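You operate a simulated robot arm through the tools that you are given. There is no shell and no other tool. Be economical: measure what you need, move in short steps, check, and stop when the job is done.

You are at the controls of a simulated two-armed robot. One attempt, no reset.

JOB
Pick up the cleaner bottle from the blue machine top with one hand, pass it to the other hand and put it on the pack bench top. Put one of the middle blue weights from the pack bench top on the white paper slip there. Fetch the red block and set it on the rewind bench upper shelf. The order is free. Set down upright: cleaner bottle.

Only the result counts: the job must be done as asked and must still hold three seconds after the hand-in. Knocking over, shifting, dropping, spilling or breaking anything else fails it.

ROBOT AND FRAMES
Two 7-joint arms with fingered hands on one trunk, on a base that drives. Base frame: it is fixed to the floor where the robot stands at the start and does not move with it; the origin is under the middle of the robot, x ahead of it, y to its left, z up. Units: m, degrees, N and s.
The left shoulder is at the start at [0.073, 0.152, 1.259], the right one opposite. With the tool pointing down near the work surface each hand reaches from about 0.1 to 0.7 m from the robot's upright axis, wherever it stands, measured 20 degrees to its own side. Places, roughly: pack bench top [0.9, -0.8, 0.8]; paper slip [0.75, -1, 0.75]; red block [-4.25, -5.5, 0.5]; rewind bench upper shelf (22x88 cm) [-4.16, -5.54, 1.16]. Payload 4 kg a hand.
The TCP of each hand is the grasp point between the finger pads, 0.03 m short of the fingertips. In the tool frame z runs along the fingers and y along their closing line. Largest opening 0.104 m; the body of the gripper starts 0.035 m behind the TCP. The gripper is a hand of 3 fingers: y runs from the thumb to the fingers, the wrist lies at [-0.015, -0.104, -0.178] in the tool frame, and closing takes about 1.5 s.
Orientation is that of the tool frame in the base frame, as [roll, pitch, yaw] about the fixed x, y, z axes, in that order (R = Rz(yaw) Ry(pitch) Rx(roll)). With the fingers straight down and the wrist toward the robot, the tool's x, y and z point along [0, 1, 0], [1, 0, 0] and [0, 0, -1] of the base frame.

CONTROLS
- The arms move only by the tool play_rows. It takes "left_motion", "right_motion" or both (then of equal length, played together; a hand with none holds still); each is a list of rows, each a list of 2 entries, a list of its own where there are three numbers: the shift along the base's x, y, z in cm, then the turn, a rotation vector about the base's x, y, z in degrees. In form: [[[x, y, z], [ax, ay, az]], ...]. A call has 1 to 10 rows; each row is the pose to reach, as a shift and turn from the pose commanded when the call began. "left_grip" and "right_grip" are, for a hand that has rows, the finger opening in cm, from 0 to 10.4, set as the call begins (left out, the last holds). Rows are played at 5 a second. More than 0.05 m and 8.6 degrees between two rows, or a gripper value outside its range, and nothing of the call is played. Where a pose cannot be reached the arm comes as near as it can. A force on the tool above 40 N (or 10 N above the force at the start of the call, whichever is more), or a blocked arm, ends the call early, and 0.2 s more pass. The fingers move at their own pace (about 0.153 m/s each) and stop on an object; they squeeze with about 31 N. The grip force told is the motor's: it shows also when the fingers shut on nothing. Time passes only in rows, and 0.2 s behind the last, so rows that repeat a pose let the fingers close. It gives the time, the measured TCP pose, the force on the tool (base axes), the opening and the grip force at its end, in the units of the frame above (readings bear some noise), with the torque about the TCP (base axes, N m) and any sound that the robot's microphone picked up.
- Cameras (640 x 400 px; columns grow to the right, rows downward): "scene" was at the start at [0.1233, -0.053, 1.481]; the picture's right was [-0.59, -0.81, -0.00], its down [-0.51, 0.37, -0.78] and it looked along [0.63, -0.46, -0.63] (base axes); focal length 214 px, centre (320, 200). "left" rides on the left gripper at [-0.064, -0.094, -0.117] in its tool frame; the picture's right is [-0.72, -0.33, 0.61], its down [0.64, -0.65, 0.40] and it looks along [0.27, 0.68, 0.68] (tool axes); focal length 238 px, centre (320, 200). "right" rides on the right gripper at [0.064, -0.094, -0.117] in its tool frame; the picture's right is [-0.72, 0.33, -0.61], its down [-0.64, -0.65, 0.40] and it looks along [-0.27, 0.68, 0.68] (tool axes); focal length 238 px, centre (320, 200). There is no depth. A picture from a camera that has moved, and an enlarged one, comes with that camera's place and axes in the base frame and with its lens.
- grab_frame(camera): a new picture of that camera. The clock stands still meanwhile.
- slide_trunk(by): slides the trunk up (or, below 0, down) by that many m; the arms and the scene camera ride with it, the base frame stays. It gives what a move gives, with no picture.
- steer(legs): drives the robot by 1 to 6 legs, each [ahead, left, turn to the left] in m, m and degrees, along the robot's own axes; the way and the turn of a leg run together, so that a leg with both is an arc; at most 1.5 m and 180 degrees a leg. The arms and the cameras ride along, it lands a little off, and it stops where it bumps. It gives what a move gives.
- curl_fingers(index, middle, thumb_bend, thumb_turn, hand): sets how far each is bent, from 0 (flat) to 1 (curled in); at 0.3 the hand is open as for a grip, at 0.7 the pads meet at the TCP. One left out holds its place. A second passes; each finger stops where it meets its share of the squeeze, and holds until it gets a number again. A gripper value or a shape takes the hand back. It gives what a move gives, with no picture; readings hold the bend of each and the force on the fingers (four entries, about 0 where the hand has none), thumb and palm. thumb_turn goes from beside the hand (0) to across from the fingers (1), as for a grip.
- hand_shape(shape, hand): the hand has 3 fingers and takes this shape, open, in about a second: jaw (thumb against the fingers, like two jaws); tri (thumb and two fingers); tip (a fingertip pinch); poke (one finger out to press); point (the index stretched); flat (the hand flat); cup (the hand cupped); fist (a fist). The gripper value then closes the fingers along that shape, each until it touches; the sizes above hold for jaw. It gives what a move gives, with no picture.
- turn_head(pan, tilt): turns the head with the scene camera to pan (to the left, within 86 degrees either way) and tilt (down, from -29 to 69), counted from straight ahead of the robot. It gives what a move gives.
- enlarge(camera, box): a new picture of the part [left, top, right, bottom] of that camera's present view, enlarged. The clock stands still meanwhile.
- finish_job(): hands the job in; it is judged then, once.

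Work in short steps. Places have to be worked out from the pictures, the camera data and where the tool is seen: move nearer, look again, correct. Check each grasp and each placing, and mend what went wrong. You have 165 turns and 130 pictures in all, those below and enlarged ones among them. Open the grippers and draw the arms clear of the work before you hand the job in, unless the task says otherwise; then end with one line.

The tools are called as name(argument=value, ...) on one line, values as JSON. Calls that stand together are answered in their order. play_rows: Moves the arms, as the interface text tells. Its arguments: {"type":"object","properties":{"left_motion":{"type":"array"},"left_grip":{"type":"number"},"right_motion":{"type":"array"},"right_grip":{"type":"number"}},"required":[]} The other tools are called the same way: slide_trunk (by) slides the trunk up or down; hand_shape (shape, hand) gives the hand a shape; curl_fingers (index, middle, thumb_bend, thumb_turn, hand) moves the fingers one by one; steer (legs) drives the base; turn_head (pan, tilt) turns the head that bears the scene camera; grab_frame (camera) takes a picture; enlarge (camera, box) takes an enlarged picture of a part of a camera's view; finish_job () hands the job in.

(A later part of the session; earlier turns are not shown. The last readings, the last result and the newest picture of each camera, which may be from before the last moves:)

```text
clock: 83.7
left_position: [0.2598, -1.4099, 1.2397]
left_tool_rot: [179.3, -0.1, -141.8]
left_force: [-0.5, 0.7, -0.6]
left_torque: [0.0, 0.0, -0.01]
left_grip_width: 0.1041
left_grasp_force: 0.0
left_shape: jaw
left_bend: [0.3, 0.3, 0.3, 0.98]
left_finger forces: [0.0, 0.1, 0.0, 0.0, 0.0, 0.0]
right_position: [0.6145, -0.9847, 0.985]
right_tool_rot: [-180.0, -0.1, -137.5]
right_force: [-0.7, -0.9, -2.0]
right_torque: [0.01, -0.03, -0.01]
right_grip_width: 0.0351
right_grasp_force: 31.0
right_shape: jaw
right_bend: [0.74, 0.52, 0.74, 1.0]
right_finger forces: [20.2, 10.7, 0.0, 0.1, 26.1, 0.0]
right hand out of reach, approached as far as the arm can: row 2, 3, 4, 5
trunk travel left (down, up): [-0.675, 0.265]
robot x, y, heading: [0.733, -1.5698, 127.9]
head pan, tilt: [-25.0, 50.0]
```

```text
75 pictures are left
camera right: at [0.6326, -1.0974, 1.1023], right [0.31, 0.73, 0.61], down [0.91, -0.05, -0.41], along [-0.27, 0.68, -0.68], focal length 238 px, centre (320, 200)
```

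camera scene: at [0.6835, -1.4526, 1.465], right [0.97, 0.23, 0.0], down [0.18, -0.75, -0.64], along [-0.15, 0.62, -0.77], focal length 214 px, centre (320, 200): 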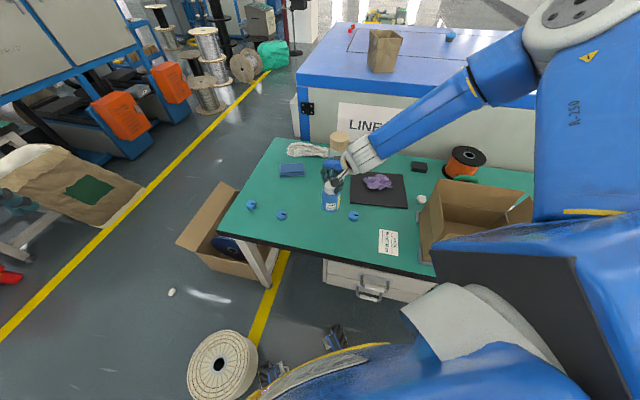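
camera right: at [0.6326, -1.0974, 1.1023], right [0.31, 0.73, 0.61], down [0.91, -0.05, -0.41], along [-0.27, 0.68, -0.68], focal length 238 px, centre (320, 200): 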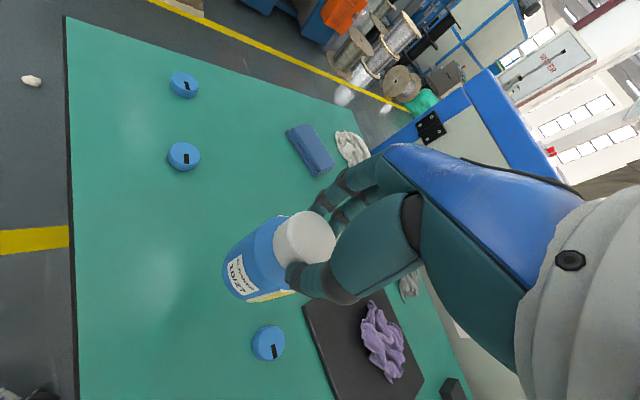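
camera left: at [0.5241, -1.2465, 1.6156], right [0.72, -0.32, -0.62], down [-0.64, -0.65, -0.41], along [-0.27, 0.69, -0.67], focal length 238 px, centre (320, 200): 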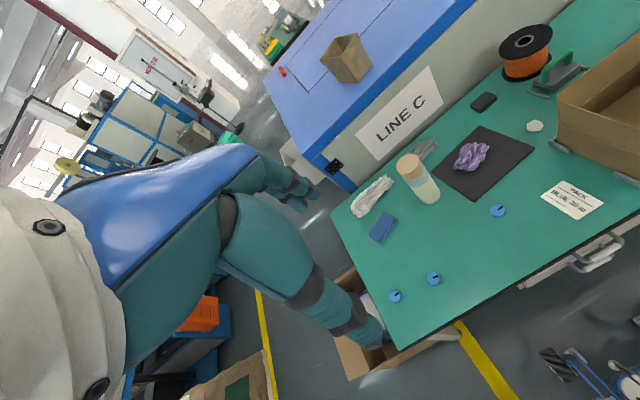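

Arm limited in going down, but lowering the trunk keeps this posture. The spot (0.614,-0.985) is clear (≥4 cm from the third weight). Lower the trunk 9 cm and check.

slide_trunk(by=-0.09)

enlarge(camera="scene", box=[240, 120, 440, 260])

grab_frame(camera="right")

```text
clock: 85.0
left_position: [0.2599, -1.4107, 1.1483]
left_tool_rot: [179.4, 0.0, -141.8]
left_force: [0.4, 0.2, -0.7]
left_torque: [0.01, 0.01, -0.01]
left_grip_width: 0.1039
left_grasp_force: 0.0
left_shape: jaw
left_bend: [0.3, 0.3, 0.3, 0.98]
left_finger forces: [0.0, 0.1, 0.1, 0.0, 0.1, 0.0]
right_position: [0.6143, -0.9837, 0.8969]
right_tool_rot: [180.0, -0.1, -137.4]
right_force: [0.1, -0.2, -2.2]
right_torque: [-0.01, -0.03, -0.02]
right_grip_width: 0.0352
right_grasp_force: 30.6
right_shape: jaw
right_bend: [0.74, 0.52, 0.74, 1.0]
right_finger forces: [20.2, 10.5, 0.1, 0.0, 26.2, 0.1]
trunk travel left (down, up): [-0.585, 0.355]
robot x, y, heading: [0.7334, -1.5762, 128.2]
head pan, tilt: [-25.0, 50.0]
```

```text
2.86 times, centred on (340, 190) of scene
camera zoom: at [0.6836, -1.4532, 1.3751], right [0.97, 0.23, 0.0], down [0.18, -0.75, -0.64], along [-0.15, 0.62, -0.77], focal length 613 px, centre (263, 229)
```

zoom: 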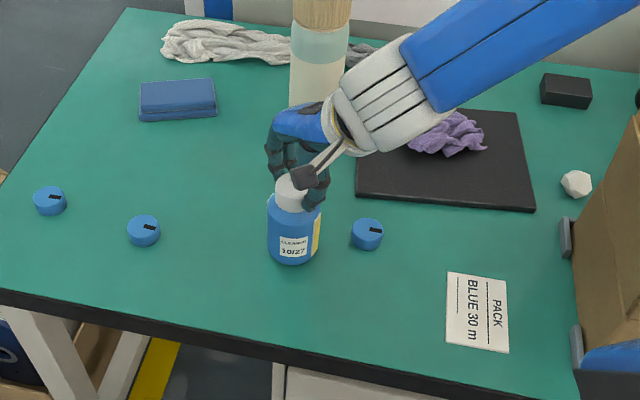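

```text
73 pictures are left
camera right: at [0.6326, -1.0977, 1.0128], right [0.31, 0.73, 0.61], down [0.91, -0.05, -0.41], along [-0.27, 0.68, -0.68], focal length 238 px, centre (320, 200)
```

right: 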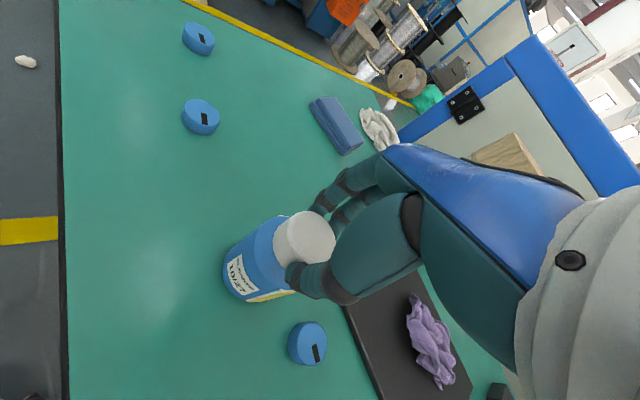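

About 3 cm to go; lower gently.

slide_trunk(by=-0.02)

slide_trunk(by=-0.005)

enlarge(camera="scene", box=[280, 140, 400, 230])

```text
clock: 85.8
left_position: [0.2617, -1.4133, 1.1307]
left_tool_rot: [179.2, 0.0, -141.9]
left_force: [0.0, -0.4, -0.2]
left_torque: [0.02, 0.02, 0.0]
left_grip_width: 0.1036
left_grasp_force: 0.0
left_shape: jaw
left_bend: [0.3, 0.3, 0.3, 0.98]
left_finger forces: [0.1, 0.0, 0.0, 0.1, 0.0, 0.0]
right_position: [0.6124, -0.9809, 0.8858]
right_tool_rot: [178.7, 0.1, -137.6]
right_force: [8.3, -5.0, 25.0]
right_torque: [-0.21, -0.24, 0.0]
right_grip_width: 0.0379
right_grasp_force: 30.9
right_shape: jaw
right_bend: [0.75, 0.51, 0.76, 1.0]
right_finger forces: [19.2, 11.9, 0.0, 0.0, 35.3, 0.0]
trunk travel left (down, up): [-0.566, 0.374]
robot x, y, heading: [0.734, -1.5711, 128.2]
head pan, tilt: [-25.0, 50.0]
stopped: the force on the tool passed its limit at 46 N (the readings are from after the stop); the commanded pose is now the measured one
```

```text
clock: 86.2
left_position: [0.2611, -1.4153, 1.1276]
left_tool_rot: [179.3, 0.0, -142.1]
left_force: [-0.4, -0.1, 0.9]
left_torque: [-0.02, 0.01, 0.0]
left_grip_width: 0.1037
left_grasp_force: 0.1
left_shape: jaw
left_bend: [0.3, 0.3, 0.3, 0.98]
left_finger forces: [0.0, 0.1, 0.0, 0.0, 0.0, 0.0]
right_position: [0.6115, -0.9811, 0.8856]
right_tool_rot: [178.2, 0.1, -137.7]
right_force: [9.8, -6.5, 28.1]
right_torque: [-0.35, -0.38, 0.02]
right_grip_width: 0.0379
right_grasp_force: 30.8
right_shape: jaw
right_bend: [0.75, 0.51, 0.76, 1.0]
right_finger forces: [18.9, 11.6, 0.1, 0.1, 36.7, 0.1]
trunk travel left (down, up): [-0.562, 0.378]
robot x, y, heading: [0.7399, -1.574, 127.8]
head pan, tilt: [-25.0, 50.0]
stopped: the force on the tool passed its limit at 42 N (the readings are from after the stop); the commanded pose is now the measured one
```

```text
4.44 times, centred on (340, 185) of scene
camera zoom: at [0.6867, -1.4599, 1.3528], right [0.97, 0.23, 0.0], down [0.17, -0.74, -0.65], along [-0.15, 0.63, -0.76], focal length 953 px, centre (231, 267)
```

zoom: 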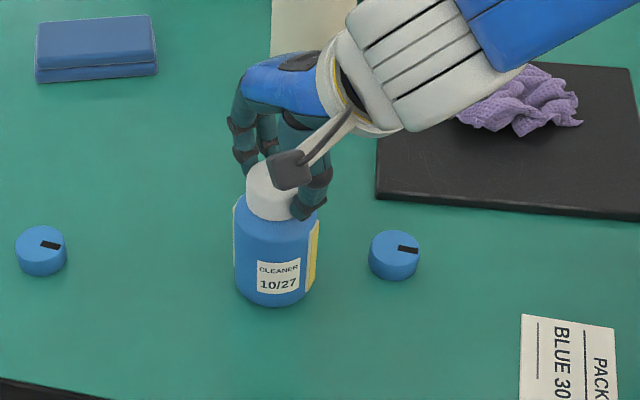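

The bottle stands on the bench, pressed at ~28 N. Relieve 7 mm and read the force.

slide_trunk(by=0.007)

```text
clock: 86.8
left_position: [0.26, -1.4114, 1.1339]
left_tool_rot: [179.3, -0.1, -141.9]
left_force: [0.5, 0.5, -0.3]
left_torque: [-0.02, 0.02, 0.02]
left_grip_width: 0.1036
left_grasp_force: 0.1
left_shape: jaw
left_bend: [0.3, 0.3, 0.3, 0.98]
left_finger forces: [0.1, 0.0, 0.0, 0.0, 0.0, 0.0]
right_position: [0.6115, -0.9787, 0.8864]
right_tool_rot: [178.9, 0.1, -137.6]
right_force: [0.4, -0.6, -2.2]
right_torque: [0.01, 0.01, -0.03]
right_grip_width: 0.0366
right_grasp_force: 30.8
right_shape: jaw
right_bend: [0.74, 0.51, 0.76, 1.0]
right_finger forces: [21.2, 11.3, 0.1, 0.0, 27.4, 0.0]
trunk travel left (down, up): [-0.569, 0.371]
robot x, y, heading: [0.7333, -1.5709, 128.3]
head pan, tilt: [-25.0, 50.0]
```

Just about at contact; lower 2–3 mm and then open.

slide_trunk(by=-0.003)

```text
clock: 87.3
left_position: [0.2601, -1.4112, 1.1318]
left_tool_rot: [179.5, 0.0, -142.0]
left_force: [0.4, 0.1, -0.1]
left_torque: [0.04, 0.04, -0.03]
left_grip_width: 0.1038
left_grasp_force: 0.1
left_shape: jaw
left_bend: [0.3, 0.3, 0.3, 0.98]
left_finger forces: [0.0, 0.0, 0.1, 0.0, 0.0, 0.0]
right_position: [0.611, -0.9783, 0.8863]
right_tool_rot: [178.5, 0.2, -137.6]
right_force: [1.8, -1.2, 10.6]
right_torque: [-0.07, -0.08, -0.01]
right_grip_width: 0.0366
right_grasp_force: 31.0
right_shape: jaw
right_bend: [0.74, 0.51, 0.76, 1.0]
right_finger forces: [20.6, 12.0, 0.0, 0.0, 29.8, 0.0]
trunk travel left (down, up): [-0.566, 0.374]
robot x, y, heading: [0.7311, -1.5714, 128.2]
head pan, tilt: [-25.0, 50.0]
```

Firm contact (10 N). Open the right hand, then rise by the trunk.

play_rows(right_motion=[[[0, 0, 0], [0, 0, 0]], [[0, 0, 0], [0, 0, 0]], [[0, 0, 0], [0, 0, 0]], [[0, 0, 0], [0, 0, 0]], [[0, 0, 0], [0, 0, 0]], [[0, 0, 0], [0, 0, 0]], [[0, 0, 0], [0, 0, 0]], [[0, 0, 0], [0, 0, 0]]], right_grip=10.4)

slide_trunk(by=0.15)

grab_frame(camera="scene")

grab_frame(camera="right")

```text
clock: 89.1
left_position: [0.2596, -1.41, 1.1314]
left_tool_rot: [179.3, -0.1, -141.9]
left_force: [0.2, 0.0, 0.4]
left_torque: [0.01, -0.03, -0.02]
left_grip_width: 0.104
left_grasp_force: 0.1
left_shape: jaw
left_bend: [0.3, 0.3, 0.3, 0.98]
left_finger forces: [0.0, 0.0, 0.0, 0.1, 0.0, 0.0]
right_position: [0.6103, -0.9785, 0.885]
right_tool_rot: [178.8, 0.1, -137.5]
right_force: [0.2, 0.6, 1.2]
right_torque: [0.0, -0.01, 0.0]
right_grip_width: 0.1037
right_grasp_force: 0.1
right_shape: jaw
right_bend: [0.3, 0.3, 0.3, 0.98]
right_finger forces: [0.1, 0.1, 0.0, 0.1, 0.0, 0.1]
trunk travel left (down, up): [-0.566, 0.374]
robot x, y, heading: [0.7365, -1.5699, 128.4]
head pan, tilt: [-25.0, 50.0]
```

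```text
clock: 90.8
left_position: [0.2599, -1.4105, 1.281]
left_tool_rot: [179.4, -0.1, -141.9]
left_force: [0.3, 1.2, 0.5]
left_torque: [0.01, -0.01, -0.01]
left_grip_width: 0.1038
left_grasp_force: 0.1
left_shape: jaw
left_bend: [0.3, 0.3, 0.3, 0.98]
left_finger forces: [0.0, 0.0, 0.0, 0.0, 0.0, 0.1]
right_position: [0.6114, -0.9785, 1.0352]
right_tool_rot: [178.8, 0.2, -137.5]
right_force: [-0.3, -0.3, 0.6]
right_torque: [-0.04, 0.0, -0.01]
right_grip_width: 0.1036
right_grasp_force: 0.1
right_shape: jaw
right_bend: [0.3, 0.3, 0.3, 0.98]
right_finger forces: [0.1, 0.0, 0.1, 0.0, 0.0, 0.0]
trunk travel left (down, up): [-0.716, 0.224]
robot x, y, heading: [0.7332, -1.5729, 128.1]
head pan, tilt: [-25.0, 50.0]
```

```text
71 pictures are left
camera scene: at [0.6837, -1.4534, 1.5061], right [0.97, 0.23, 0.0], down [0.18, -0.75, -0.64], along [-0.15, 0.62, -0.77], focal length 214 px, centre (320, 200)
```

scene: 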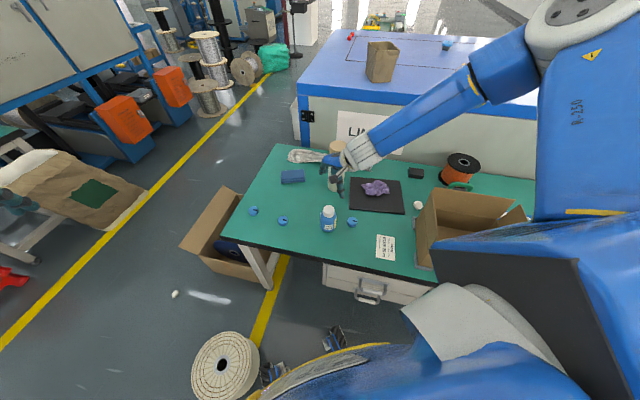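

```text
70 pictures are left
camera right: at [0.6294, -1.0937, 1.1492], right [0.32, 0.72, 0.62], down [0.91, -0.04, -0.42], along [-0.27, 0.7, -0.66], focal length 238 px, centre (320, 200)
```

right: 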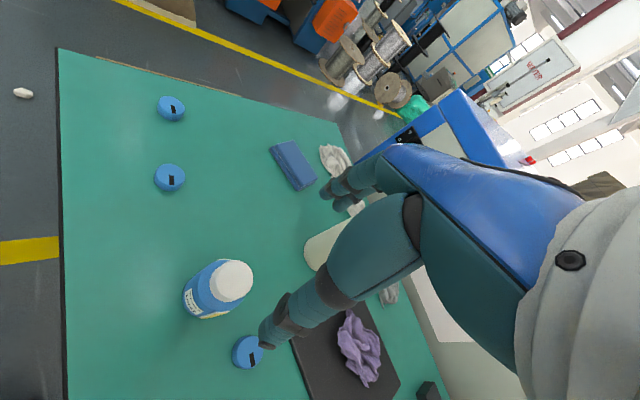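

The bottle stands upright. Withdraw the right hand up and back, then turn the base to heading ~70° so the left arm can serve both the middle weight and the slip.

play_rows(right_motion=[[[0, 0, 4], [0, 0, 0]], [[0, 0, 8], [0, 0, 0]], [[2, -2, 11], [0, 0, 0]], [[4, -5, 13], [0, 0, 0]], [[6, -8, 15], [0, 0, 0]], [[8, -11, 17], [0, 0, 0]], [[10, -14, 18], [0, 0, 0]]])

steer(legs=[[0, 0, -58]])

turn_head(pan=20, tilt=50)

grab_frame(camera="scene")

```text
clock: 92.4
left_position: [0.2599, -1.4092, 1.2805]
left_tool_rot: [179.4, -0.2, -141.9]
left_force: [0.3, -0.5, 0.8]
left_torque: [-0.02, -0.02, -0.04]
left_grip_width: 0.1038
left_grasp_force: 0.1
left_shape: jaw
left_bend: [0.3, 0.3, 0.3, 0.98]
left_finger forces: [0.0, 0.0, 0.0, 0.0, 0.0, 0.0]
right_position: [0.6906, -1.0879, 1.2043]
right_tool_rot: [179.0, 0.0, -137.4]
right_force: [-0.3, 0.0, 0.0]
right_torque: [0.0, 0.0, -0.01]
right_grip_width: 0.1038
right_grasp_force: 0.1
right_shape: jaw
right_bend: [0.3, 0.3, 0.3, 0.98]
right_finger forces: [0.1, 0.0, 0.0, 0.0, 0.0, 0.0]
right hand out of reach, approached as far as the arm can: row 7
trunk travel left (down, up): [-0.716, 0.224]
robot x, y, heading: [0.7342, -1.5736, 128.4]
head pan, tilt: [-25.0, 50.0]
```

```text
clock: 95.4
left_position: [0.6095, -1.0847, 1.2802]
left_tool_rot: [179.3, -0.2, 160.9]
left_force: [0.6, -0.9, -0.1]
left_torque: [0.0, 0.0, 0.02]
left_grip_width: 0.1035
left_grasp_force: 0.1
left_shape: jaw
left_bend: [0.3, 0.3, 0.3, 0.98]
left_finger forces: [0.0, 0.0, 0.1, 0.0, 0.0, 0.1]
right_position: [1.1148, -1.2716, 1.2053]
right_tool_rot: [178.8, 0.2, 165.3]
right_force: [0.0, 0.4, 0.4]
right_torque: [-0.02, 0.03, 0.01]
right_grip_width: 0.1039
right_grasp_force: 0.1
right_shape: jaw
right_bend: [0.3, 0.3, 0.3, 0.98]
right_finger forces: [0.0, 0.0, 0.0, 0.0, 0.1, 0.1]
trunk travel left (down, up): [-0.716, 0.224]
robot x, y, heading: [0.7327, -1.5673, 71.0]
head pan, tilt: [-25.0, 50.0]
```

```text
clock: 96.5
left_position: [0.6112, -1.0863, 1.2794]
left_tool_rot: [179.4, 0.0, 160.9]
left_force: [0.2, 0.2, -0.4]
left_torque: [-0.02, -0.01, 0.01]
left_grip_width: 0.1036
left_grasp_force: 0.0
left_shape: jaw
left_bend: [0.3, 0.3, 0.3, 0.98]
left_finger forces: [0.0, 0.0, 0.0, 0.0, 0.1, 0.1]
right_position: [1.115, -1.2722, 1.2046]
right_tool_rot: [178.7, -0.1, 165.3]
right_force: [0.6, -0.1, 0.7]
right_torque: [0.04, 0.0, 0.03]
right_grip_width: 0.1035
right_grasp_force: 0.1
right_shape: jaw
right_bend: [0.3, 0.3, 0.3, 0.98]
right_finger forces: [0.0, 0.0, 0.1, 0.0, 0.1, 0.0]
trunk travel left (down, up): [-0.716, 0.224]
robot x, y, heading: [0.7333, -1.5687, 71.2]
head pan, tilt: [20.0, 50.0]
```

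```text
69 pictures are left
camera scene: at [0.7499, -1.4435, 1.5062], right [1.0, 0.02, 0.0], down [0.01, -0.77, -0.64], along [-0.01, 0.64, -0.77], focal length 214 px, centre (320, 200)
```

scene: 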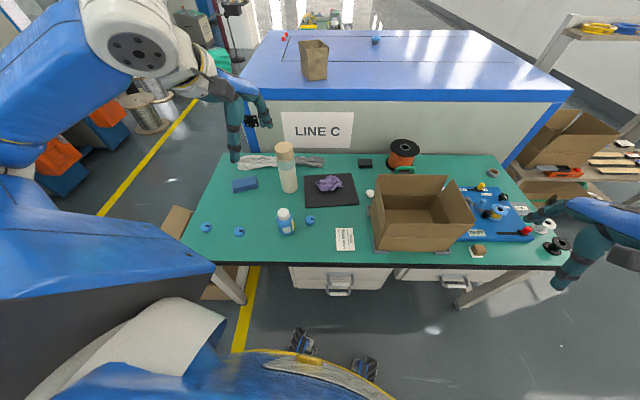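

Move the left hand above the middle weight.

play_rows(left_motion=[[[-3, 1, 0], [0, 0, 4]], [[-6, 2, 0], [0, 0, 8]], [[-9, 3, -2], [0, 0, 12]], [[-12, 4.5, -5], [0, 0, 16]], [[-15, 6, -8], [0, 0, 20]], [[-17.5, 7.5, -11], [0, 0, 24]], [[-19.2, 8.8, -15], [0, 0, 30]]])

grab_frame(camera="left")

enlarge(camera="scene", box=[160, 140, 360, 265])

```text
clock: 98.1
left_position: [0.4164, -0.995, 1.1289]
left_tool_rot: [179.4, -0.1, -169.0]
left_force: [0.5, -0.2, 0.3]
left_torque: [0.04, 0.03, -0.01]
left_grip_width: 0.1037
left_grasp_force: 0.0
left_shape: jaw
left_bend: [0.3, 0.3, 0.3, 0.98]
left_finger forces: [0.1, 0.0, 0.1, 0.0, 0.0, 0.0]
right_position: [1.1133, -1.2703, 1.2047]
right_tool_rot: [178.8, 0.0, 165.3]
right_force: [0.5, 0.3, -0.3]
right_torque: [-0.02, -0.01, 0.03]
right_grip_width: 0.1038
right_grasp_force: 0.1
right_shape: jaw
right_bend: [0.3, 0.3, 0.3, 0.98]
right_finger forces: [0.1, 0.0, 0.0, 0.1, 0.0, 0.0]
trunk travel left (down, up): [-0.716, 0.224]
robot x, y, heading: [0.7311, -1.5703, 71.0]
head pan, tilt: [20.0, 50.0]
```

```text
68 pictures are left
camera left: at [0.4972, -1.0751, 1.2457], right [0.77, -0.18, -0.62], down [-0.51, -0.76, -0.41], along [-0.4, 0.63, -0.67], focal length 238 px, centre (320, 200)
```

left: 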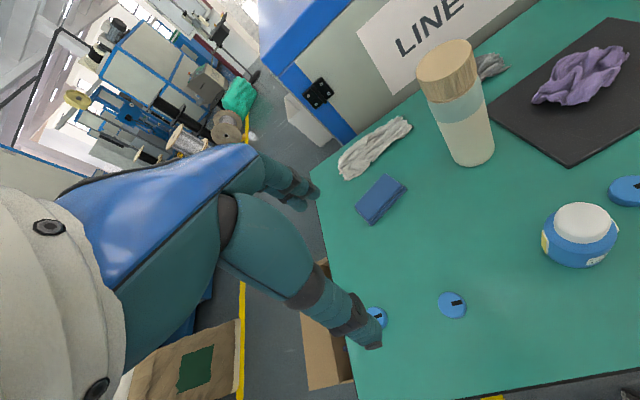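

```text
3.20 times, centred on (260, 202) of scene
camera zoom: at [0.7487, -1.4425, 1.5062], right [1.0, 0.02, 0.0], down [0.01, -0.77, -0.64], along [-0.01, 0.64, -0.77], focal length 686 px, centre (512, 192)
```

zoom: 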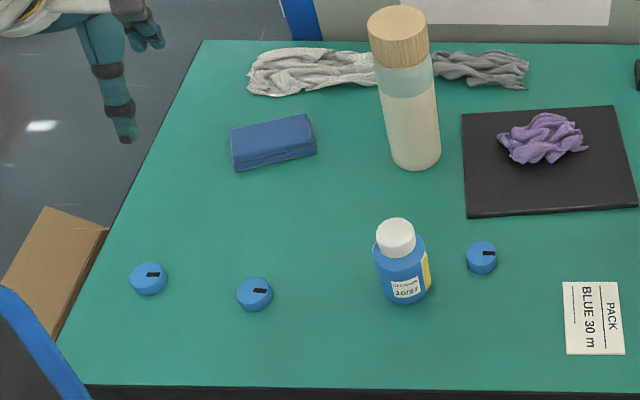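

Weight is at (0.417,-0.994), top z≈0.765, directly under the hand. Descend.

play_rows(left_motion=[[[0, 0, -4.5], [0, 0, 0]], [[0, 0, -9], [0, 0, 0]], [[0, 0, -13.5], [0, 0, 0]], [[0, 0, -18], [0, 0, 0]], [[0, 0, -22], [0, 0, 0]], [[0, 0, -26], [0, 0, 0]], [[0, 0, -29.5], [0, 0, 0]], [[0, 0, -32], [0, 0, 0]]])

grab_frame(camera="left")

enlarge(camera="scene", box=[160, 140, 360, 265])

```text
clock: 99.9
left_position: [0.4195, -0.9978, 0.8107]
left_tool_rot: [179.3, -0.2, -169.1]
left_force: [-1.5, 0.0, 0.1]
left_torque: [0.01, -0.02, 0.01]
left_grip_width: 0.1038
left_grasp_force: 0.0
left_shape: jaw
left_bend: [0.3, 0.3, 0.3, 0.98]
left_finger forces: [0.0, 0.0, 0.0, 0.0, 0.1, 0.0]
right_position: [1.1153, -1.2723, 1.2048]
right_tool_rot: [178.7, 0.0, 165.3]
right_force: [-0.6, -0.1, 0.4]
right_torque: [0.01, 0.0, -0.01]
right_grip_width: 0.1038
right_grasp_force: 0.2
right_shape: jaw
right_bend: [0.3, 0.3, 0.3, 0.98]
right_finger forces: [0.0, 0.0, 0.0, 0.0, 0.0, 0.1]
trunk travel left (down, up): [-0.716, 0.224]
robot x, y, heading: [0.7304, -1.567, 71.0]
head pan, tilt: [20.0, 50.0]
```

```text
66 pictures are left
camera left: at [0.4985, -1.079, 0.9257], right [0.76, -0.18, -0.62], down [-0.51, -0.76, -0.41], along [-0.4, 0.63, -0.67], focal length 238 px, centre (320, 200)
```

left: 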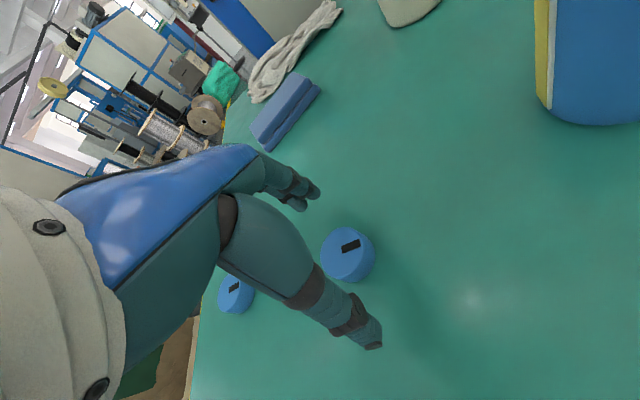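

```text
3.20 times, centred on (260, 202) of scene
camera zoom: at [0.7499, -1.4436, 1.5062], right [1.0, 0.02, 0.0], down [0.01, -0.77, -0.64], along [-0.01, 0.64, -0.77], focal length 686 px, centre (512, 192)
```

zoom: 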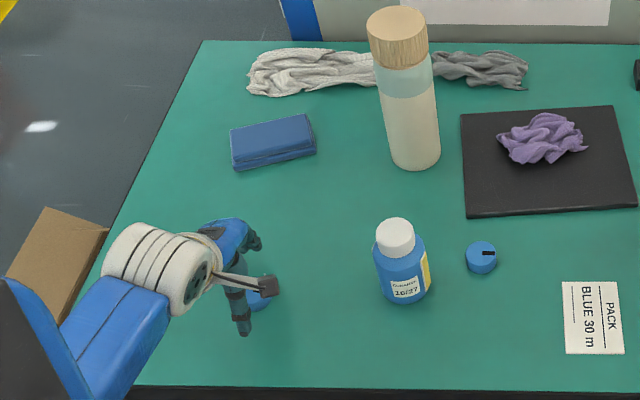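

Weight center reads (0.414,-0.990); shift slightly and go down the last 2.7 cm, then close.

play_rows(left_motion=[[[-0.4, 0.5, -1], [0, 0, 0]], [[-0.4, 0.5, -2], [0, 0, 0]], [[-0.4, 0.5, -2.8], [0, 0, 0]]])

play_rows(left_motion=[[[0, 0, 0], [0, 0, 0]], [[0, 0, 0], [0, 0, 0]], [[0, 0, 0], [0, 0, 0]], [[0, 0, 0], [0, 0, 0]], [[0, 0, 0], [0, 0, 0]], [[0, 0, 0], [0, 0, 0]], [[0, 0, 0], [0, 0, 0]], [[0, 0, 0], [0, 0, 0]]], left_grip=0)

grab_frame(camera="left")

```text
clock: 100.7
left_position: [0.415, -0.9943, 0.7882]
left_tool_rot: [178.8, -0.2, -169.2]
left_force: [-3.2, 0.5, 15.0]
left_torque: [0.34, 0.28, 0.09]
left_grip_width: 0.1027
left_grasp_force: 0.1
left_shape: jaw
left_bend: [0.3, 0.3, 0.31, 0.98]
left_finger forces: [0.0, 9.6, 0.0, 0.0, 5.4, 0.0]
right_position: [1.1173, -1.2767, 1.2063]
right_tool_rot: [178.5, -0.2, 165.3]
right_force: [0.0, -1.3, -0.8]
right_torque: [-0.01, 0.01, -0.01]
right_grip_width: 0.1039
right_grasp_force: 0.1
right_shape: jaw
right_bend: [0.3, 0.3, 0.3, 0.98]
right_finger forces: [0.0, 0.1, 0.0, 0.0, 0.0, 0.1]
trunk travel left (down, up): [-0.716, 0.224]
robot x, y, heading: [0.7324, -1.5681, 71.0]
head pan, tilt: [20.0, 50.0]
```

```text
clock: 101.2
left_position: [0.4178, -0.9922, 0.7914]
left_tool_rot: [178.6, 0.1, -169.2]
left_force: [1.3, -8.0, 21.3]
left_torque: [-0.54, -0.12, 0.0]
left_grip_width: 0.0351
left_grasp_force: 30.5
left_shape: jaw
left_bend: [0.74, 0.55, 0.73, 1.0]
left_finger forces: [19.7, 5.2, 0.1, 0.0, 46.4, 0.0]
right_position: [1.1177, -1.2766, 1.2039]
right_tool_rot: [178.5, -0.2, 165.3]
right_force: [-1.4, 0.5, -0.4]
right_torque: [-0.01, -0.02, 0.02]
right_grip_width: 0.1038
right_grasp_force: 0.2
right_shape: jaw
right_bend: [0.3, 0.3, 0.3, 0.98]
right_finger forces: [0.1, 0.1, 0.0, 0.0, 0.0, 0.1]
trunk travel left (down, up): [-0.716, 0.224]
robot x, y, heading: [0.7328, -1.5719, 70.8]
head pan, tilt: [20.0, 50.0]
stopped in row 2 (left hand): the force on the tool passed its limit at 49 N (the readings are from after the stop); the commanded pose is now the measured one
```

```text
64 pictures are left
camera left: at [0.4973, -1.0755, 0.9059], right [0.77, -0.17, -0.62], down [-0.51, -0.75, -0.42], along [-0.39, 0.64, -0.66], focal length 238 px, centre (320, 200)
```

left: 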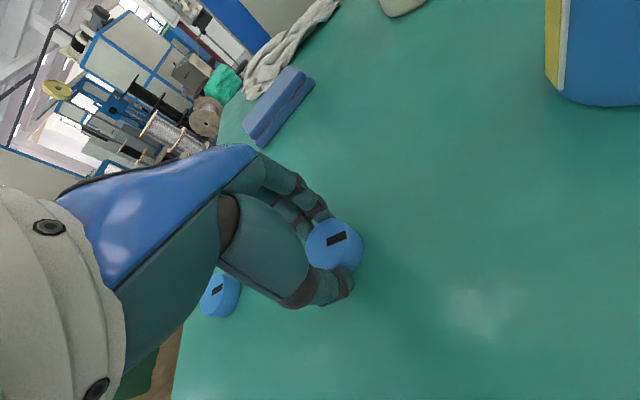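

Gripped by fingertips (bench top ≈0.757). Lift and check.

play_rows(left_motion=[[[0, 0, 1], [0, 0, 0]], [[0, 0, 2], [0, 0, 0]], [[0, 0, 5], [0, 0, 0]], [[0, 0, 9], [0, 0, 0]], [[0, 0, 13], [0, 0, 0]], [[0, 0, 17], [0, 0, 0]], [[0, 0, 20], [0, 0, 0]], [[0, 0, 20], [0, 0, 0]]])

grab_frame(camera="left")

```text
clock: 103.0
left_position: [0.4153, -0.9908, 0.9855]
left_tool_rot: [179.1, 0.1, -169.1]
left_force: [0.2, -0.1, -2.1]
left_torque: [0.02, 0.03, -0.05]
left_grip_width: 0.0341
left_grasp_force: 30.9
left_shape: jaw
left_bend: [0.74, 0.55, 0.74, 1.0]
left_finger forces: [20.5, 6.2, 0.0, 0.0, 26.2, 0.0]
right_position: [1.1156, -1.2718, 1.2043]
right_tool_rot: [178.8, 0.2, 165.3]
right_force: [-1.3, -0.7, 0.5]
right_torque: [0.01, 0.01, 0.0]
right_grip_width: 0.1037
right_grasp_force: 0.0
right_shape: jaw
right_bend: [0.3, 0.3, 0.3, 0.98]
right_finger forces: [0.1, 0.0, 0.0, 0.0, 0.0, 0.1]
trunk travel left (down, up): [-0.716, 0.224]
robot x, y, heading: [0.7335, -1.5688, 70.9]
head pan, tilt: [20.0, 50.0]
```

```text
63 pictures are left
camera left: at [0.4956, -1.0724, 1.101], right [0.77, -0.17, -0.62], down [-0.51, -0.76, -0.42], along [-0.39, 0.63, -0.67], focal length 238 px, centre (320, 200)
```

left: 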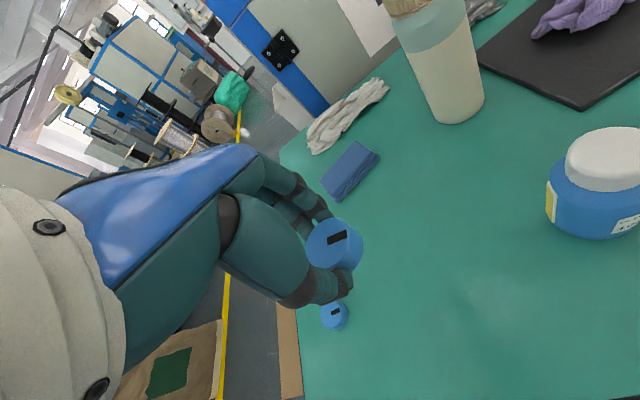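

Weight held. Carry it over to above the slip (0.841,-1.020), yawing −41° so the wrist camera stays clear of the carton.

play_rows(left_motion=[[[2, 0, 4], [0, 0, -4]], [[6, 0, 6], [0, 0, -8]], [[10.5, -0.5, 7], [0, 0, -12]], [[15, -1, 7], [0, 0, -16]], [[19.5, -1.5, 7], [0, 0, -20]], [[24, -2, 7], [0, 0, -24]], [[28.5, -2, 7], [0, 0, -28]], [[33, -2.5, 7], [0, 0, -32]], [[37.5, -2.7, 7], [0, 0, -36]], [[42, -2.7, 7], [0, 0, -41]]])

grab_frame(camera="left")

grab_frame(camera="scene")

```text
clock: 105.2
left_position: [0.8418, -1.0176, 1.0568]
left_tool_rot: [179.2, 0.0, 149.7]
left_force: [0.8, 1.0, -2.5]
left_torque: [0.01, 0.01, 0.01]
left_grip_width: 0.0342
left_grasp_force: 31.2
left_shape: jaw
left_bend: [0.74, 0.55, 0.74, 1.0]
left_finger forces: [20.7, 6.3, 0.1, 0.0, 26.0, 0.1]
right_position: [1.1188, -1.273, 1.2028]
right_tool_rot: [178.8, -0.1, 165.3]
right_force: [0.5, -0.6, -0.1]
right_torque: [0.0, 0.0, -0.01]
right_grip_width: 0.1039
right_grasp_force: 0.0
right_shape: jaw
right_bend: [0.3, 0.3, 0.3, 0.98]
right_finger forces: [0.0, 0.0, 0.0, 0.0, 0.1, 0.1]
trunk travel left (down, up): [-0.716, 0.224]
robot x, y, heading: [0.7328, -1.5691, 71.0]
head pan, tilt: [20.0, 50.0]
```

```text
62 pictures are left
camera left: at [0.8477, -1.1335, 1.1729], right [0.46, -0.64, -0.62], down [-0.88, -0.24, -0.41], along [0.12, 0.73, -0.67], focal length 238 px, centre (320, 200)
```

left: 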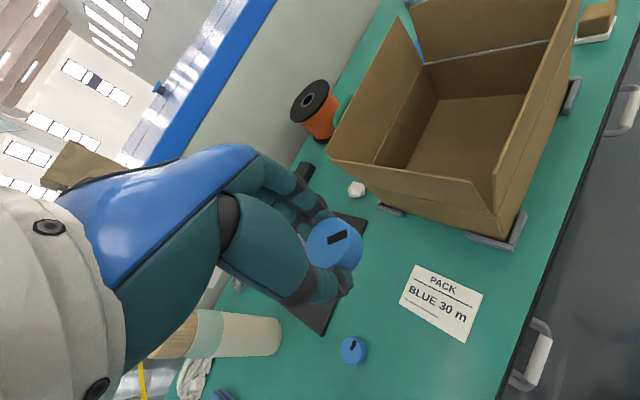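

```text
61 pictures are left
camera scene: at [0.7543, -1.4425, 1.506], right [1.0, 0.02, 0.0], down [0.01, -0.77, -0.64], along [-0.01, 0.64, -0.77], focal length 214 px, centre (320, 200)
```

scene: 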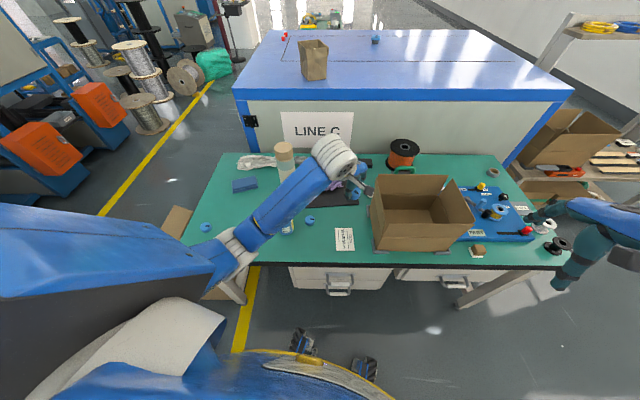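

Slip at ≈(0.840,-1.022). Raise the trunk 8 cm (keeps the elbow higher), then lower the hand over the slip.

slide_trunk(by=0.08)

play_rows(left_motion=[[[-0.4, 0.3, -4.5], [0, 0, 0]], [[-0.4, 0.3, -9], [0, 0, 0]], [[-0.4, 0.3, -13.5], [0, 0, 0]], [[-0.4, 0.3, -18], [0, 0, 0]], [[-0.4, 0.3, -22], [0, 0, 0]], [[-0.4, 0.3, -26], [0, 0, 0]], [[-0.4, 0.3, -29], [0, 0, 0]]])

grab_frame(camera="left")

grab_frame(camera="scene")

```text
clock: 106.4
left_position: [0.8394, -1.0203, 1.138]
left_tool_rot: [179.1, 0.1, 149.8]
left_force: [-0.2, 0.9, -0.6]
left_torque: [-0.02, 0.03, -0.01]
left_grip_width: 0.0338
left_grasp_force: 30.6
left_shape: jaw
left_bend: [0.74, 0.55, 0.74, 1.0]
left_finger forces: [20.7, 6.3, 0.1, 0.0, 26.1, 0.0]
right_position: [1.116, -1.2725, 1.285]
right_tool_rot: [178.8, 0.0, 165.3]
right_force: [0.1, -0.7, -0.9]
right_torque: [0.0, -0.03, 0.0]
right_grip_width: 0.1035
right_grasp_force: 0.1
right_shape: jaw
right_bend: [0.3, 0.3, 0.3, 0.98]
right_finger forces: [0.1, 0.1, 0.0, 0.0, 0.1, 0.0]
trunk travel left (down, up): [-0.796, 0.144]
robot x, y, heading: [0.7329, -1.5706, 70.9]
head pan, tilt: [20.0, 50.0]
```

```text
clock: 108.0
left_position: [0.8374, -1.016, 0.8489]
left_tool_rot: [179.1, 0.1, 149.9]
left_force: [0.4, 0.5, -2.3]
left_torque: [0.02, -0.01, 0.01]
left_grip_width: 0.0337
left_grasp_force: 31.6
left_shape: jaw
left_bend: [0.74, 0.55, 0.74, 1.0]
left_finger forces: [20.8, 6.3, 0.1, 0.0, 25.8, 0.0]
right_position: [1.117, -1.2712, 1.2839]
right_tool_rot: [178.7, 0.1, 165.3]
right_force: [-0.3, -1.0, 0.0]
right_torque: [0.01, 0.03, 0.01]
right_grip_width: 0.1041
right_grasp_force: 0.0
right_shape: jaw
right_bend: [0.3, 0.3, 0.3, 0.98]
right_finger forces: [0.0, 0.0, 0.0, 0.0, 0.0, 0.1]
trunk travel left (down, up): [-0.796, 0.144]
robot x, y, heading: [0.7342, -1.5706, 70.9]
head pan, tilt: [20.0, 50.0]
```

```text
60 pictures are left
camera left: at [0.8425, -1.1298, 0.9636], right [0.46, -0.64, -0.62], down [-0.88, -0.24, -0.42], along [0.12, 0.73, -0.67], focal length 238 px, centre (320, 200)
```

left: 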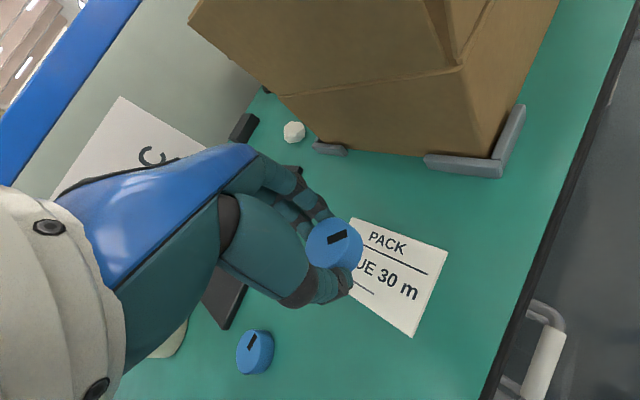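

```text
59 pictures are left
camera scene: at [0.7524, -1.4425, 1.5861], right [1.0, 0.02, 0.0], down [0.01, -0.77, -0.64], along [-0.01, 0.64, -0.77], focal length 214 px, centre (320, 200)
```

scene: 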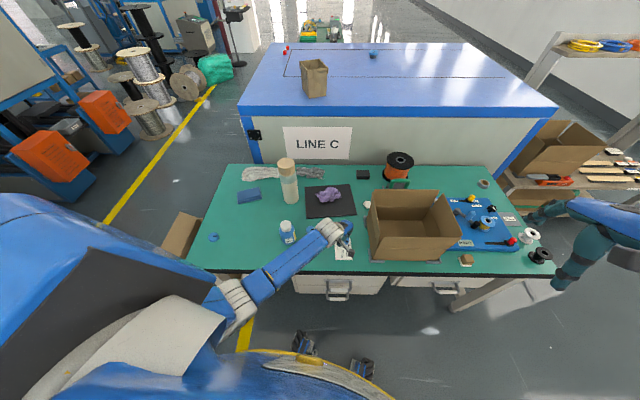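

Weight is over the slip; lower to contact.

play_rows(left_motion=[[[-0.3, 0, -2.5], [0, 0, 0]], [[-0.3, 0, -4.5], [0, 0, 0]], [[-0.3, 0, -5.3], [0, 0, 0]]])

play_rows(left_motion=[[[0, 0, -0.3], [0, 0, 0]]])

grab_frame(camera="left")

```text
clock: 108.8
left_position: [0.8327, -1.0174, 0.7949]
left_tool_rot: [179.0, 0.0, 149.9]
left_force: [0.2, 0.0, -1.2]
left_torque: [0.05, -0.02, 0.01]
left_grip_width: 0.0337
left_grasp_force: 30.9
left_shape: jaw
left_bend: [0.74, 0.55, 0.74, 1.0]
left_finger forces: [21.1, 6.5, 0.0, 0.0, 25.8, 0.0]
right_position: [1.1174, -1.2715, 1.2839]
right_tool_rot: [178.7, 0.0, 165.3]
right_force: [0.1, -0.4, -0.3]
right_torque: [-0.03, -0.02, -0.03]
right_grip_width: 0.1038
right_grasp_force: 0.1
right_shape: jaw
right_bend: [0.3, 0.3, 0.3, 0.98]
right_finger forces: [0.1, 0.1, 0.1, 0.1, 0.1, 0.0]
trunk travel left (down, up): [-0.796, 0.144]
robot x, y, heading: [0.7362, -1.5712, 70.9]
head pan, tilt: [20.0, 50.0]
```

```text
clock: 109.2
left_position: [0.8325, -1.016, 0.7935]
left_tool_rot: [178.9, 0.1, 149.8]
left_force: [-1.1, 0.7, 6.8]
left_torque: [0.16, -0.11, 0.01]
left_grip_width: 0.0337
left_grasp_force: 31.6
left_shape: jaw
left_bend: [0.74, 0.55, 0.74, 1.0]
left_finger forces: [21.0, 7.3, 0.1, 0.1, 26.6, 0.0]
right_position: [1.1158, -1.2738, 1.2846]
right_tool_rot: [178.6, 0.0, 165.3]
right_force: [0.3, 0.3, 0.2]
right_torque: [0.0, 0.02, 0.0]
right_grip_width: 0.1036
right_grasp_force: 0.0
right_shape: jaw
right_bend: [0.3, 0.3, 0.3, 0.98]
right_finger forces: [0.1, 0.0, 0.0, 0.1, 0.0, 0.0]
trunk travel left (down, up): [-0.796, 0.144]
robot x, y, heading: [0.737, -1.5702, 70.9]
head pan, tilt: [20.0, 50.0]
```

```text
58 pictures are left
camera left: at [0.8382, -1.1317, 0.9095], right [0.47, -0.63, -0.62], down [-0.88, -0.23, -0.42], along [0.12, 0.74, -0.66], focal length 238 px, centre (320, 200)
```

left: 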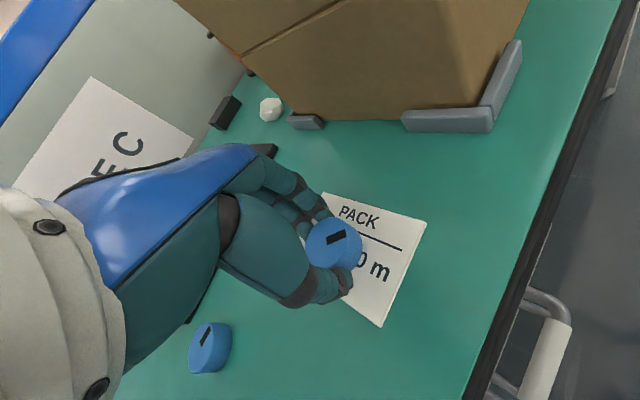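

Weight sits within 5 mm of the slip's center, in contact. Open and lift straight up.

play_rows(left_motion=[[[0, 0, 0], [0, 0, 0]], [[0, 0, 0], [0, 0, 0]], [[0, 0, 0], [0, 0, 0]], [[0, 0, 0], [0, 0, 0]], [[0, 0, 0], [0, 0, 0]], [[0, 0, 1], [0, 0, 0]], [[0, 0, 4], [0, 0, 0]], [[0, 0, 8], [0, 0, 0]], [[0, 0, 12.5], [0, 0, 0]], [[0, 0, 17], [0, 0, 0]]], left_grip=10.4)

grab_frame(camera="left")

```text
clock: 111.4
left_position: [0.8311, -1.0162, 0.9596]
left_tool_rot: [179.1, 0.0, 149.8]
left_force: [0.2, -0.1, 0.3]
left_torque: [-0.02, -0.02, 0.01]
left_grip_width: 0.104
left_grasp_force: 0.0
left_shape: jaw
left_bend: [0.3, 0.3, 0.3, 0.98]
left_finger forces: [0.0, 0.0, 0.1, 0.0, 0.1, 0.0]
right_position: [1.1169, -1.2727, 1.2846]
right_tool_rot: [178.7, -0.1, 165.3]
right_force: [-0.1, -0.1, -0.6]
right_torque: [0.0, 0.01, -0.01]
right_grip_width: 0.1039
right_grasp_force: 0.2
right_shape: jaw
right_bend: [0.3, 0.3, 0.3, 0.98]
right_finger forces: [0.0, 0.1, 0.0, 0.0, 0.1, 0.1]
trunk travel left (down, up): [-0.796, 0.144]
robot x, y, heading: [0.7339, -1.5677, 71.1]
head pan, tilt: [20.0, 50.0]
```

```text
57 pictures are left
camera left: at [0.8376, -1.13, 1.0755], right [0.46, -0.64, -0.62], down [-0.88, -0.24, -0.42], along [0.12, 0.74, -0.67], focal length 238 px, centre (320, 200)
```

left: 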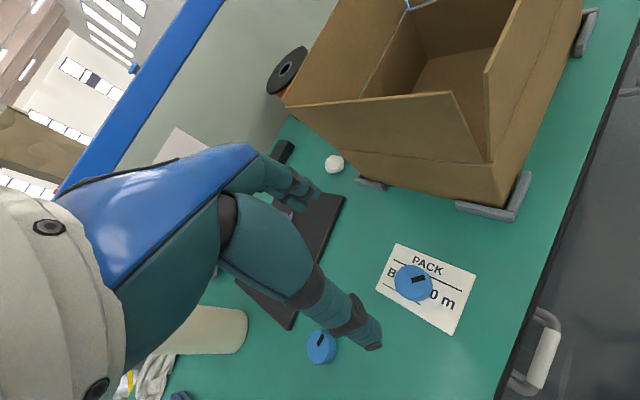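

The weight rests on the slip. Lift and tuck the left arm, then back away from the bench.

play_rows(left_motion=[[[0, 0, 4.5], [0, 0, 0]], [[0, 0, 9], [0, 0, 0]], [[0, 0, 13.5], [0, 0, 0]], [[-1, -2, 17], [0, 0, 0]], [[-3, -5, 20], [0, 0, 0]], [[-6, -7, 22], [0, 0, 0]], [[-9, -9, 24], [0, 0, 0]], [[-12, -10, 26], [0, 0, 0]], [[-15, -11, 28], [0, 0, 0]]])

steer(legs=[[-0.55, 0, 0]])

grab_frame(camera="scene")

```text
clock: 113.4
left_position: [0.6867, -1.0933, 1.2414]
left_tool_rot: [179.2, 0.1, 150.0]
left_force: [0.1, -0.1, 0.1]
left_torque: [-0.02, 0.0, -0.05]
left_grip_width: 0.1038
left_grasp_force: 0.1
left_shape: jaw
left_bend: [0.3, 0.3, 0.3, 0.98]
left_finger forces: [0.0, 0.0, 0.0, 0.0, 0.0, 0.0]
left hand out of reach, approached as far as the arm can: row 8, 9
right_position: [1.1182, -1.272, 1.2835]
right_tool_rot: [178.8, 0.0, 165.3]
right_force: [0.2, 0.8, -0.1]
right_torque: [0.01, 0.0, -0.01]
right_grip_width: 0.1039
right_grasp_force: 0.0
right_shape: jaw
right_bend: [0.3, 0.3, 0.3, 0.98]
right_finger forces: [0.1, 0.0, 0.0, 0.0, 0.1, 0.0]
trunk travel left (down, up): [-0.796, 0.144]
robot x, y, heading: [0.7324, -1.5705, 71.1]
head pan, tilt: [20.0, 50.0]
```

```text
clock: 116.6
left_position: [0.5099, -1.6088, 1.2409]
left_tool_rot: [179.3, 0.2, 149.6]
left_force: [0.6, 0.2, 0.0]
left_torque: [0.0, 0.0, 0.01]
left_grip_width: 0.104
left_grasp_force: 0.1
left_shape: jaw
left_bend: [0.3, 0.3, 0.3, 0.98]
left_finger forces: [0.1, 0.1, 0.0, 0.1, 0.0, 0.0]
right_position: [0.9383, -1.7881, 1.2839]
right_tool_rot: [178.9, 0.1, 164.9]
right_force: [-0.5, 0.6, -0.1]
right_torque: [0.05, 0.01, -0.02]
right_grip_width: 0.1037
right_grasp_force: 0.1
right_shape: jaw
right_bend: [0.3, 0.3, 0.3, 0.98]
right_finger forces: [0.0, 0.0, 0.1, 0.1, 0.0, 0.0]
trunk travel left (down, up): [-0.796, 0.144]
robot x, y, heading: [0.5526, -2.0893, 70.5]
head pan, tilt: [20.0, 50.0]
```

```text
56 pictures are left
camera scene: at [0.5725, -1.9573, 1.5859], right [1.0, 0.01, 0.0], down [0.01, -0.77, -0.64], along [-0.01, 0.64, -0.77], focal length 214 px, centre (320, 200)
```

scene: 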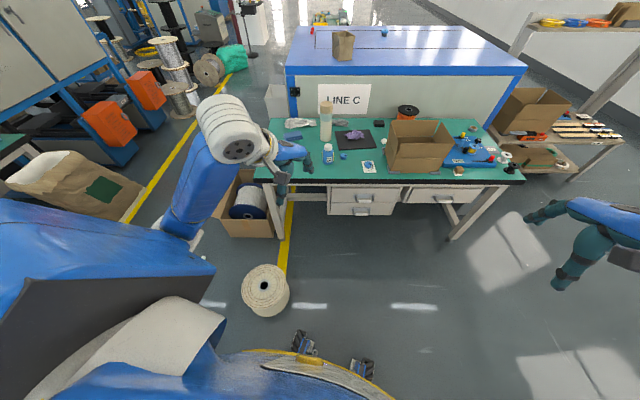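

Turn left about 145° to face the far rewind bench and look.

steer(legs=[[-0.3, 0, 0], [0, 0, 144]])

turn_head(pan=0, tilt=20)

grab_frame(camera="scene")

```text
clock: 124.6
left_position: [0.2222, -2.7864, 1.244]
left_tool_rot: [179.1, 0.1, -65.1]
left_force: [0.3, -0.3, -0.9]
left_torque: [0.02, 0.0, 0.01]
left_grip_width: 0.1041
left_grasp_force: 0.0
left_shape: jaw
left_bend: [0.3, 0.3, 0.3, 0.98]
left_finger forces: [0.0, 0.1, 0.1, 0.0, 0.0, 0.0]
right_position: [-0.029, -2.3946, 1.2846]
right_tool_rot: [178.7, 0.0, -49.6]
right_force: [0.3, 0.8, -0.1]
right_torque: [0.01, 0.01, 0.06]
right_grip_width: 0.1038
right_grasp_force: 0.1
right_shape: jaw
right_bend: [0.3, 0.3, 0.3, 0.98]
right_finger forces: [0.1, 0.0, 0.1, 0.0, 0.0, 0.0]
trunk travel left (down, up): [-0.796, 0.144]
robot x, y, heading: [0.4549, -2.3667, -144.0]
head pan, tilt: [20.0, 50.0]
```

```text
clock: 125.5
left_position: [0.2219, -2.7869, 1.2429]
left_tool_rot: [179.0, 0.1, -65.1]
left_force: [0.4, 0.1, 0.7]
left_torque: [0.03, 0.01, 0.0]
left_grip_width: 0.1041
left_grasp_force: 0.0
left_shape: jaw
left_bend: [0.3, 0.3, 0.3, 0.98]
left_finger forces: [0.0, 0.0, 0.0, 0.1, 0.0, 0.0]
right_position: [-0.0287, -2.3943, 1.2843]
right_tool_rot: [178.7, 0.1, -49.7]
right_force: [0.5, -0.5, 1.2]
right_torque: [0.0, 0.0, -0.03]
right_grip_width: 0.1039
right_grasp_force: 0.1
right_shape: jaw
right_bend: [0.3, 0.3, 0.3, 0.98]
right_finger forces: [0.1, 0.0, 0.0, 0.0, 0.0, 0.1]
trunk travel left (down, up): [-0.796, 0.144]
robot x, y, heading: [0.4542, -2.3701, -143.8]
head pan, tilt: [0.0, 20.0]
```

```text
55 pictures are left
camera scene: at [0.3367, -2.454, 1.6317], right [-0.59, 0.81, 0.0], down [0.28, 0.2, -0.94], along [-0.76, -0.55, -0.34], focal length 214 px, centre (320, 200)
```

scene: 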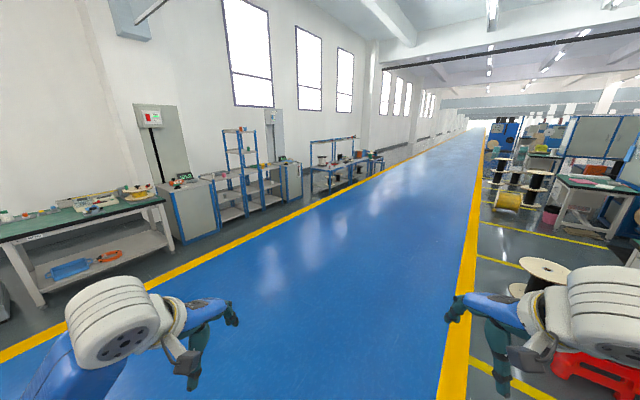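

The rewind bench is ahead at the left wall with a clear lane. Drive toward (-4.2,-4.4), then face -y.

steer(legs=[[0, 0, -10], [1.5, 0, 0], [1.5, 0, 0], [1.5, 0, 0], [0.5, 0, 0], [0, 0, 64]])

turn_head(pan=0, tilt=35)

grab_frame(camera="scene")

```text
clock: 152.9
left_position: [-3.7731, -4.976, 1.2422]
left_tool_rot: [179.0, 0.1, -9.1]
left_force: [-0.8, 0.3, 0.8]
left_torque: [-0.01, 0.02, -0.02]
left_grip_width: 0.1037
left_grasp_force: 0.1
left_shape: jaw
left_bend: [0.3, 0.3, 0.3, 0.98]
left_finger forces: [0.0, 0.0, 0.0, 0.0, 0.0, 0.0]
right_position: [-4.2382, -4.9649, 1.2845]
right_tool_rot: [178.7, 0.0, 6.3]
right_force: [-0.1, -0.5, -0.1]
right_torque: [0.0, -0.02, 0.02]
right_grip_width: 0.1036
right_grasp_force: 0.1
right_shape: jaw
right_bend: [0.3, 0.3, 0.3, 0.98]
right_finger forces: [0.1, 0.0, 0.0, 0.0, 0.0, 0.0]
trunk travel left (down, up): [-0.796, 0.144]
robot x, y, heading: [-3.9866, -4.5558, -87.8]
head pan, tilt: [0.0, 20.0]
```

```text
clock: 153.7
left_position: [-3.7719, -4.9763, 1.2439]
left_tool_rot: [179.0, 0.0, -9.2]
left_force: [0.6, 0.6, -0.9]
left_torque: [-0.01, 0.01, 0.06]
left_grip_width: 0.104
left_grasp_force: 0.0
left_shape: jaw
left_bend: [0.3, 0.3, 0.3, 0.98]
left_finger forces: [0.0, 0.1, 0.0, 0.0, 0.0, 0.1]
right_position: [-4.238, -4.964, 1.2852]
right_tool_rot: [178.6, 0.0, 6.3]
right_force: [0.9, 0.5, -1.0]
right_torque: [0.0, 0.03, -0.03]
right_grip_width: 0.1038
right_grasp_force: 0.0
right_shape: jaw
right_bend: [0.3, 0.3, 0.3, 0.98]
right_finger forces: [0.1, 0.0, 0.0, 0.0, 0.0, 0.0]
trunk travel left (down, up): [-0.796, 0.144]
robot x, y, heading: [-3.9877, -4.5531, -87.8]
head pan, tilt: [0.0, 35.0]
```

```text
54 pictures are left
camera scene: at [-3.9835, -4.691, 1.6079], right [-1.0, -0.04, 0.0], down [-0.02, 0.57, -0.82], along [0.03, -0.82, -0.57], focal length 214 px, centre (320, 200)
```

scene: 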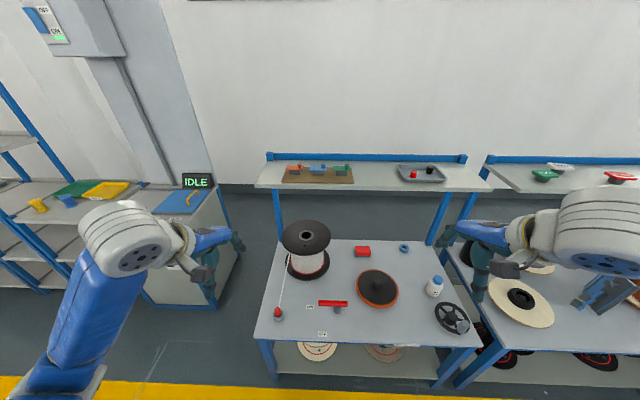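

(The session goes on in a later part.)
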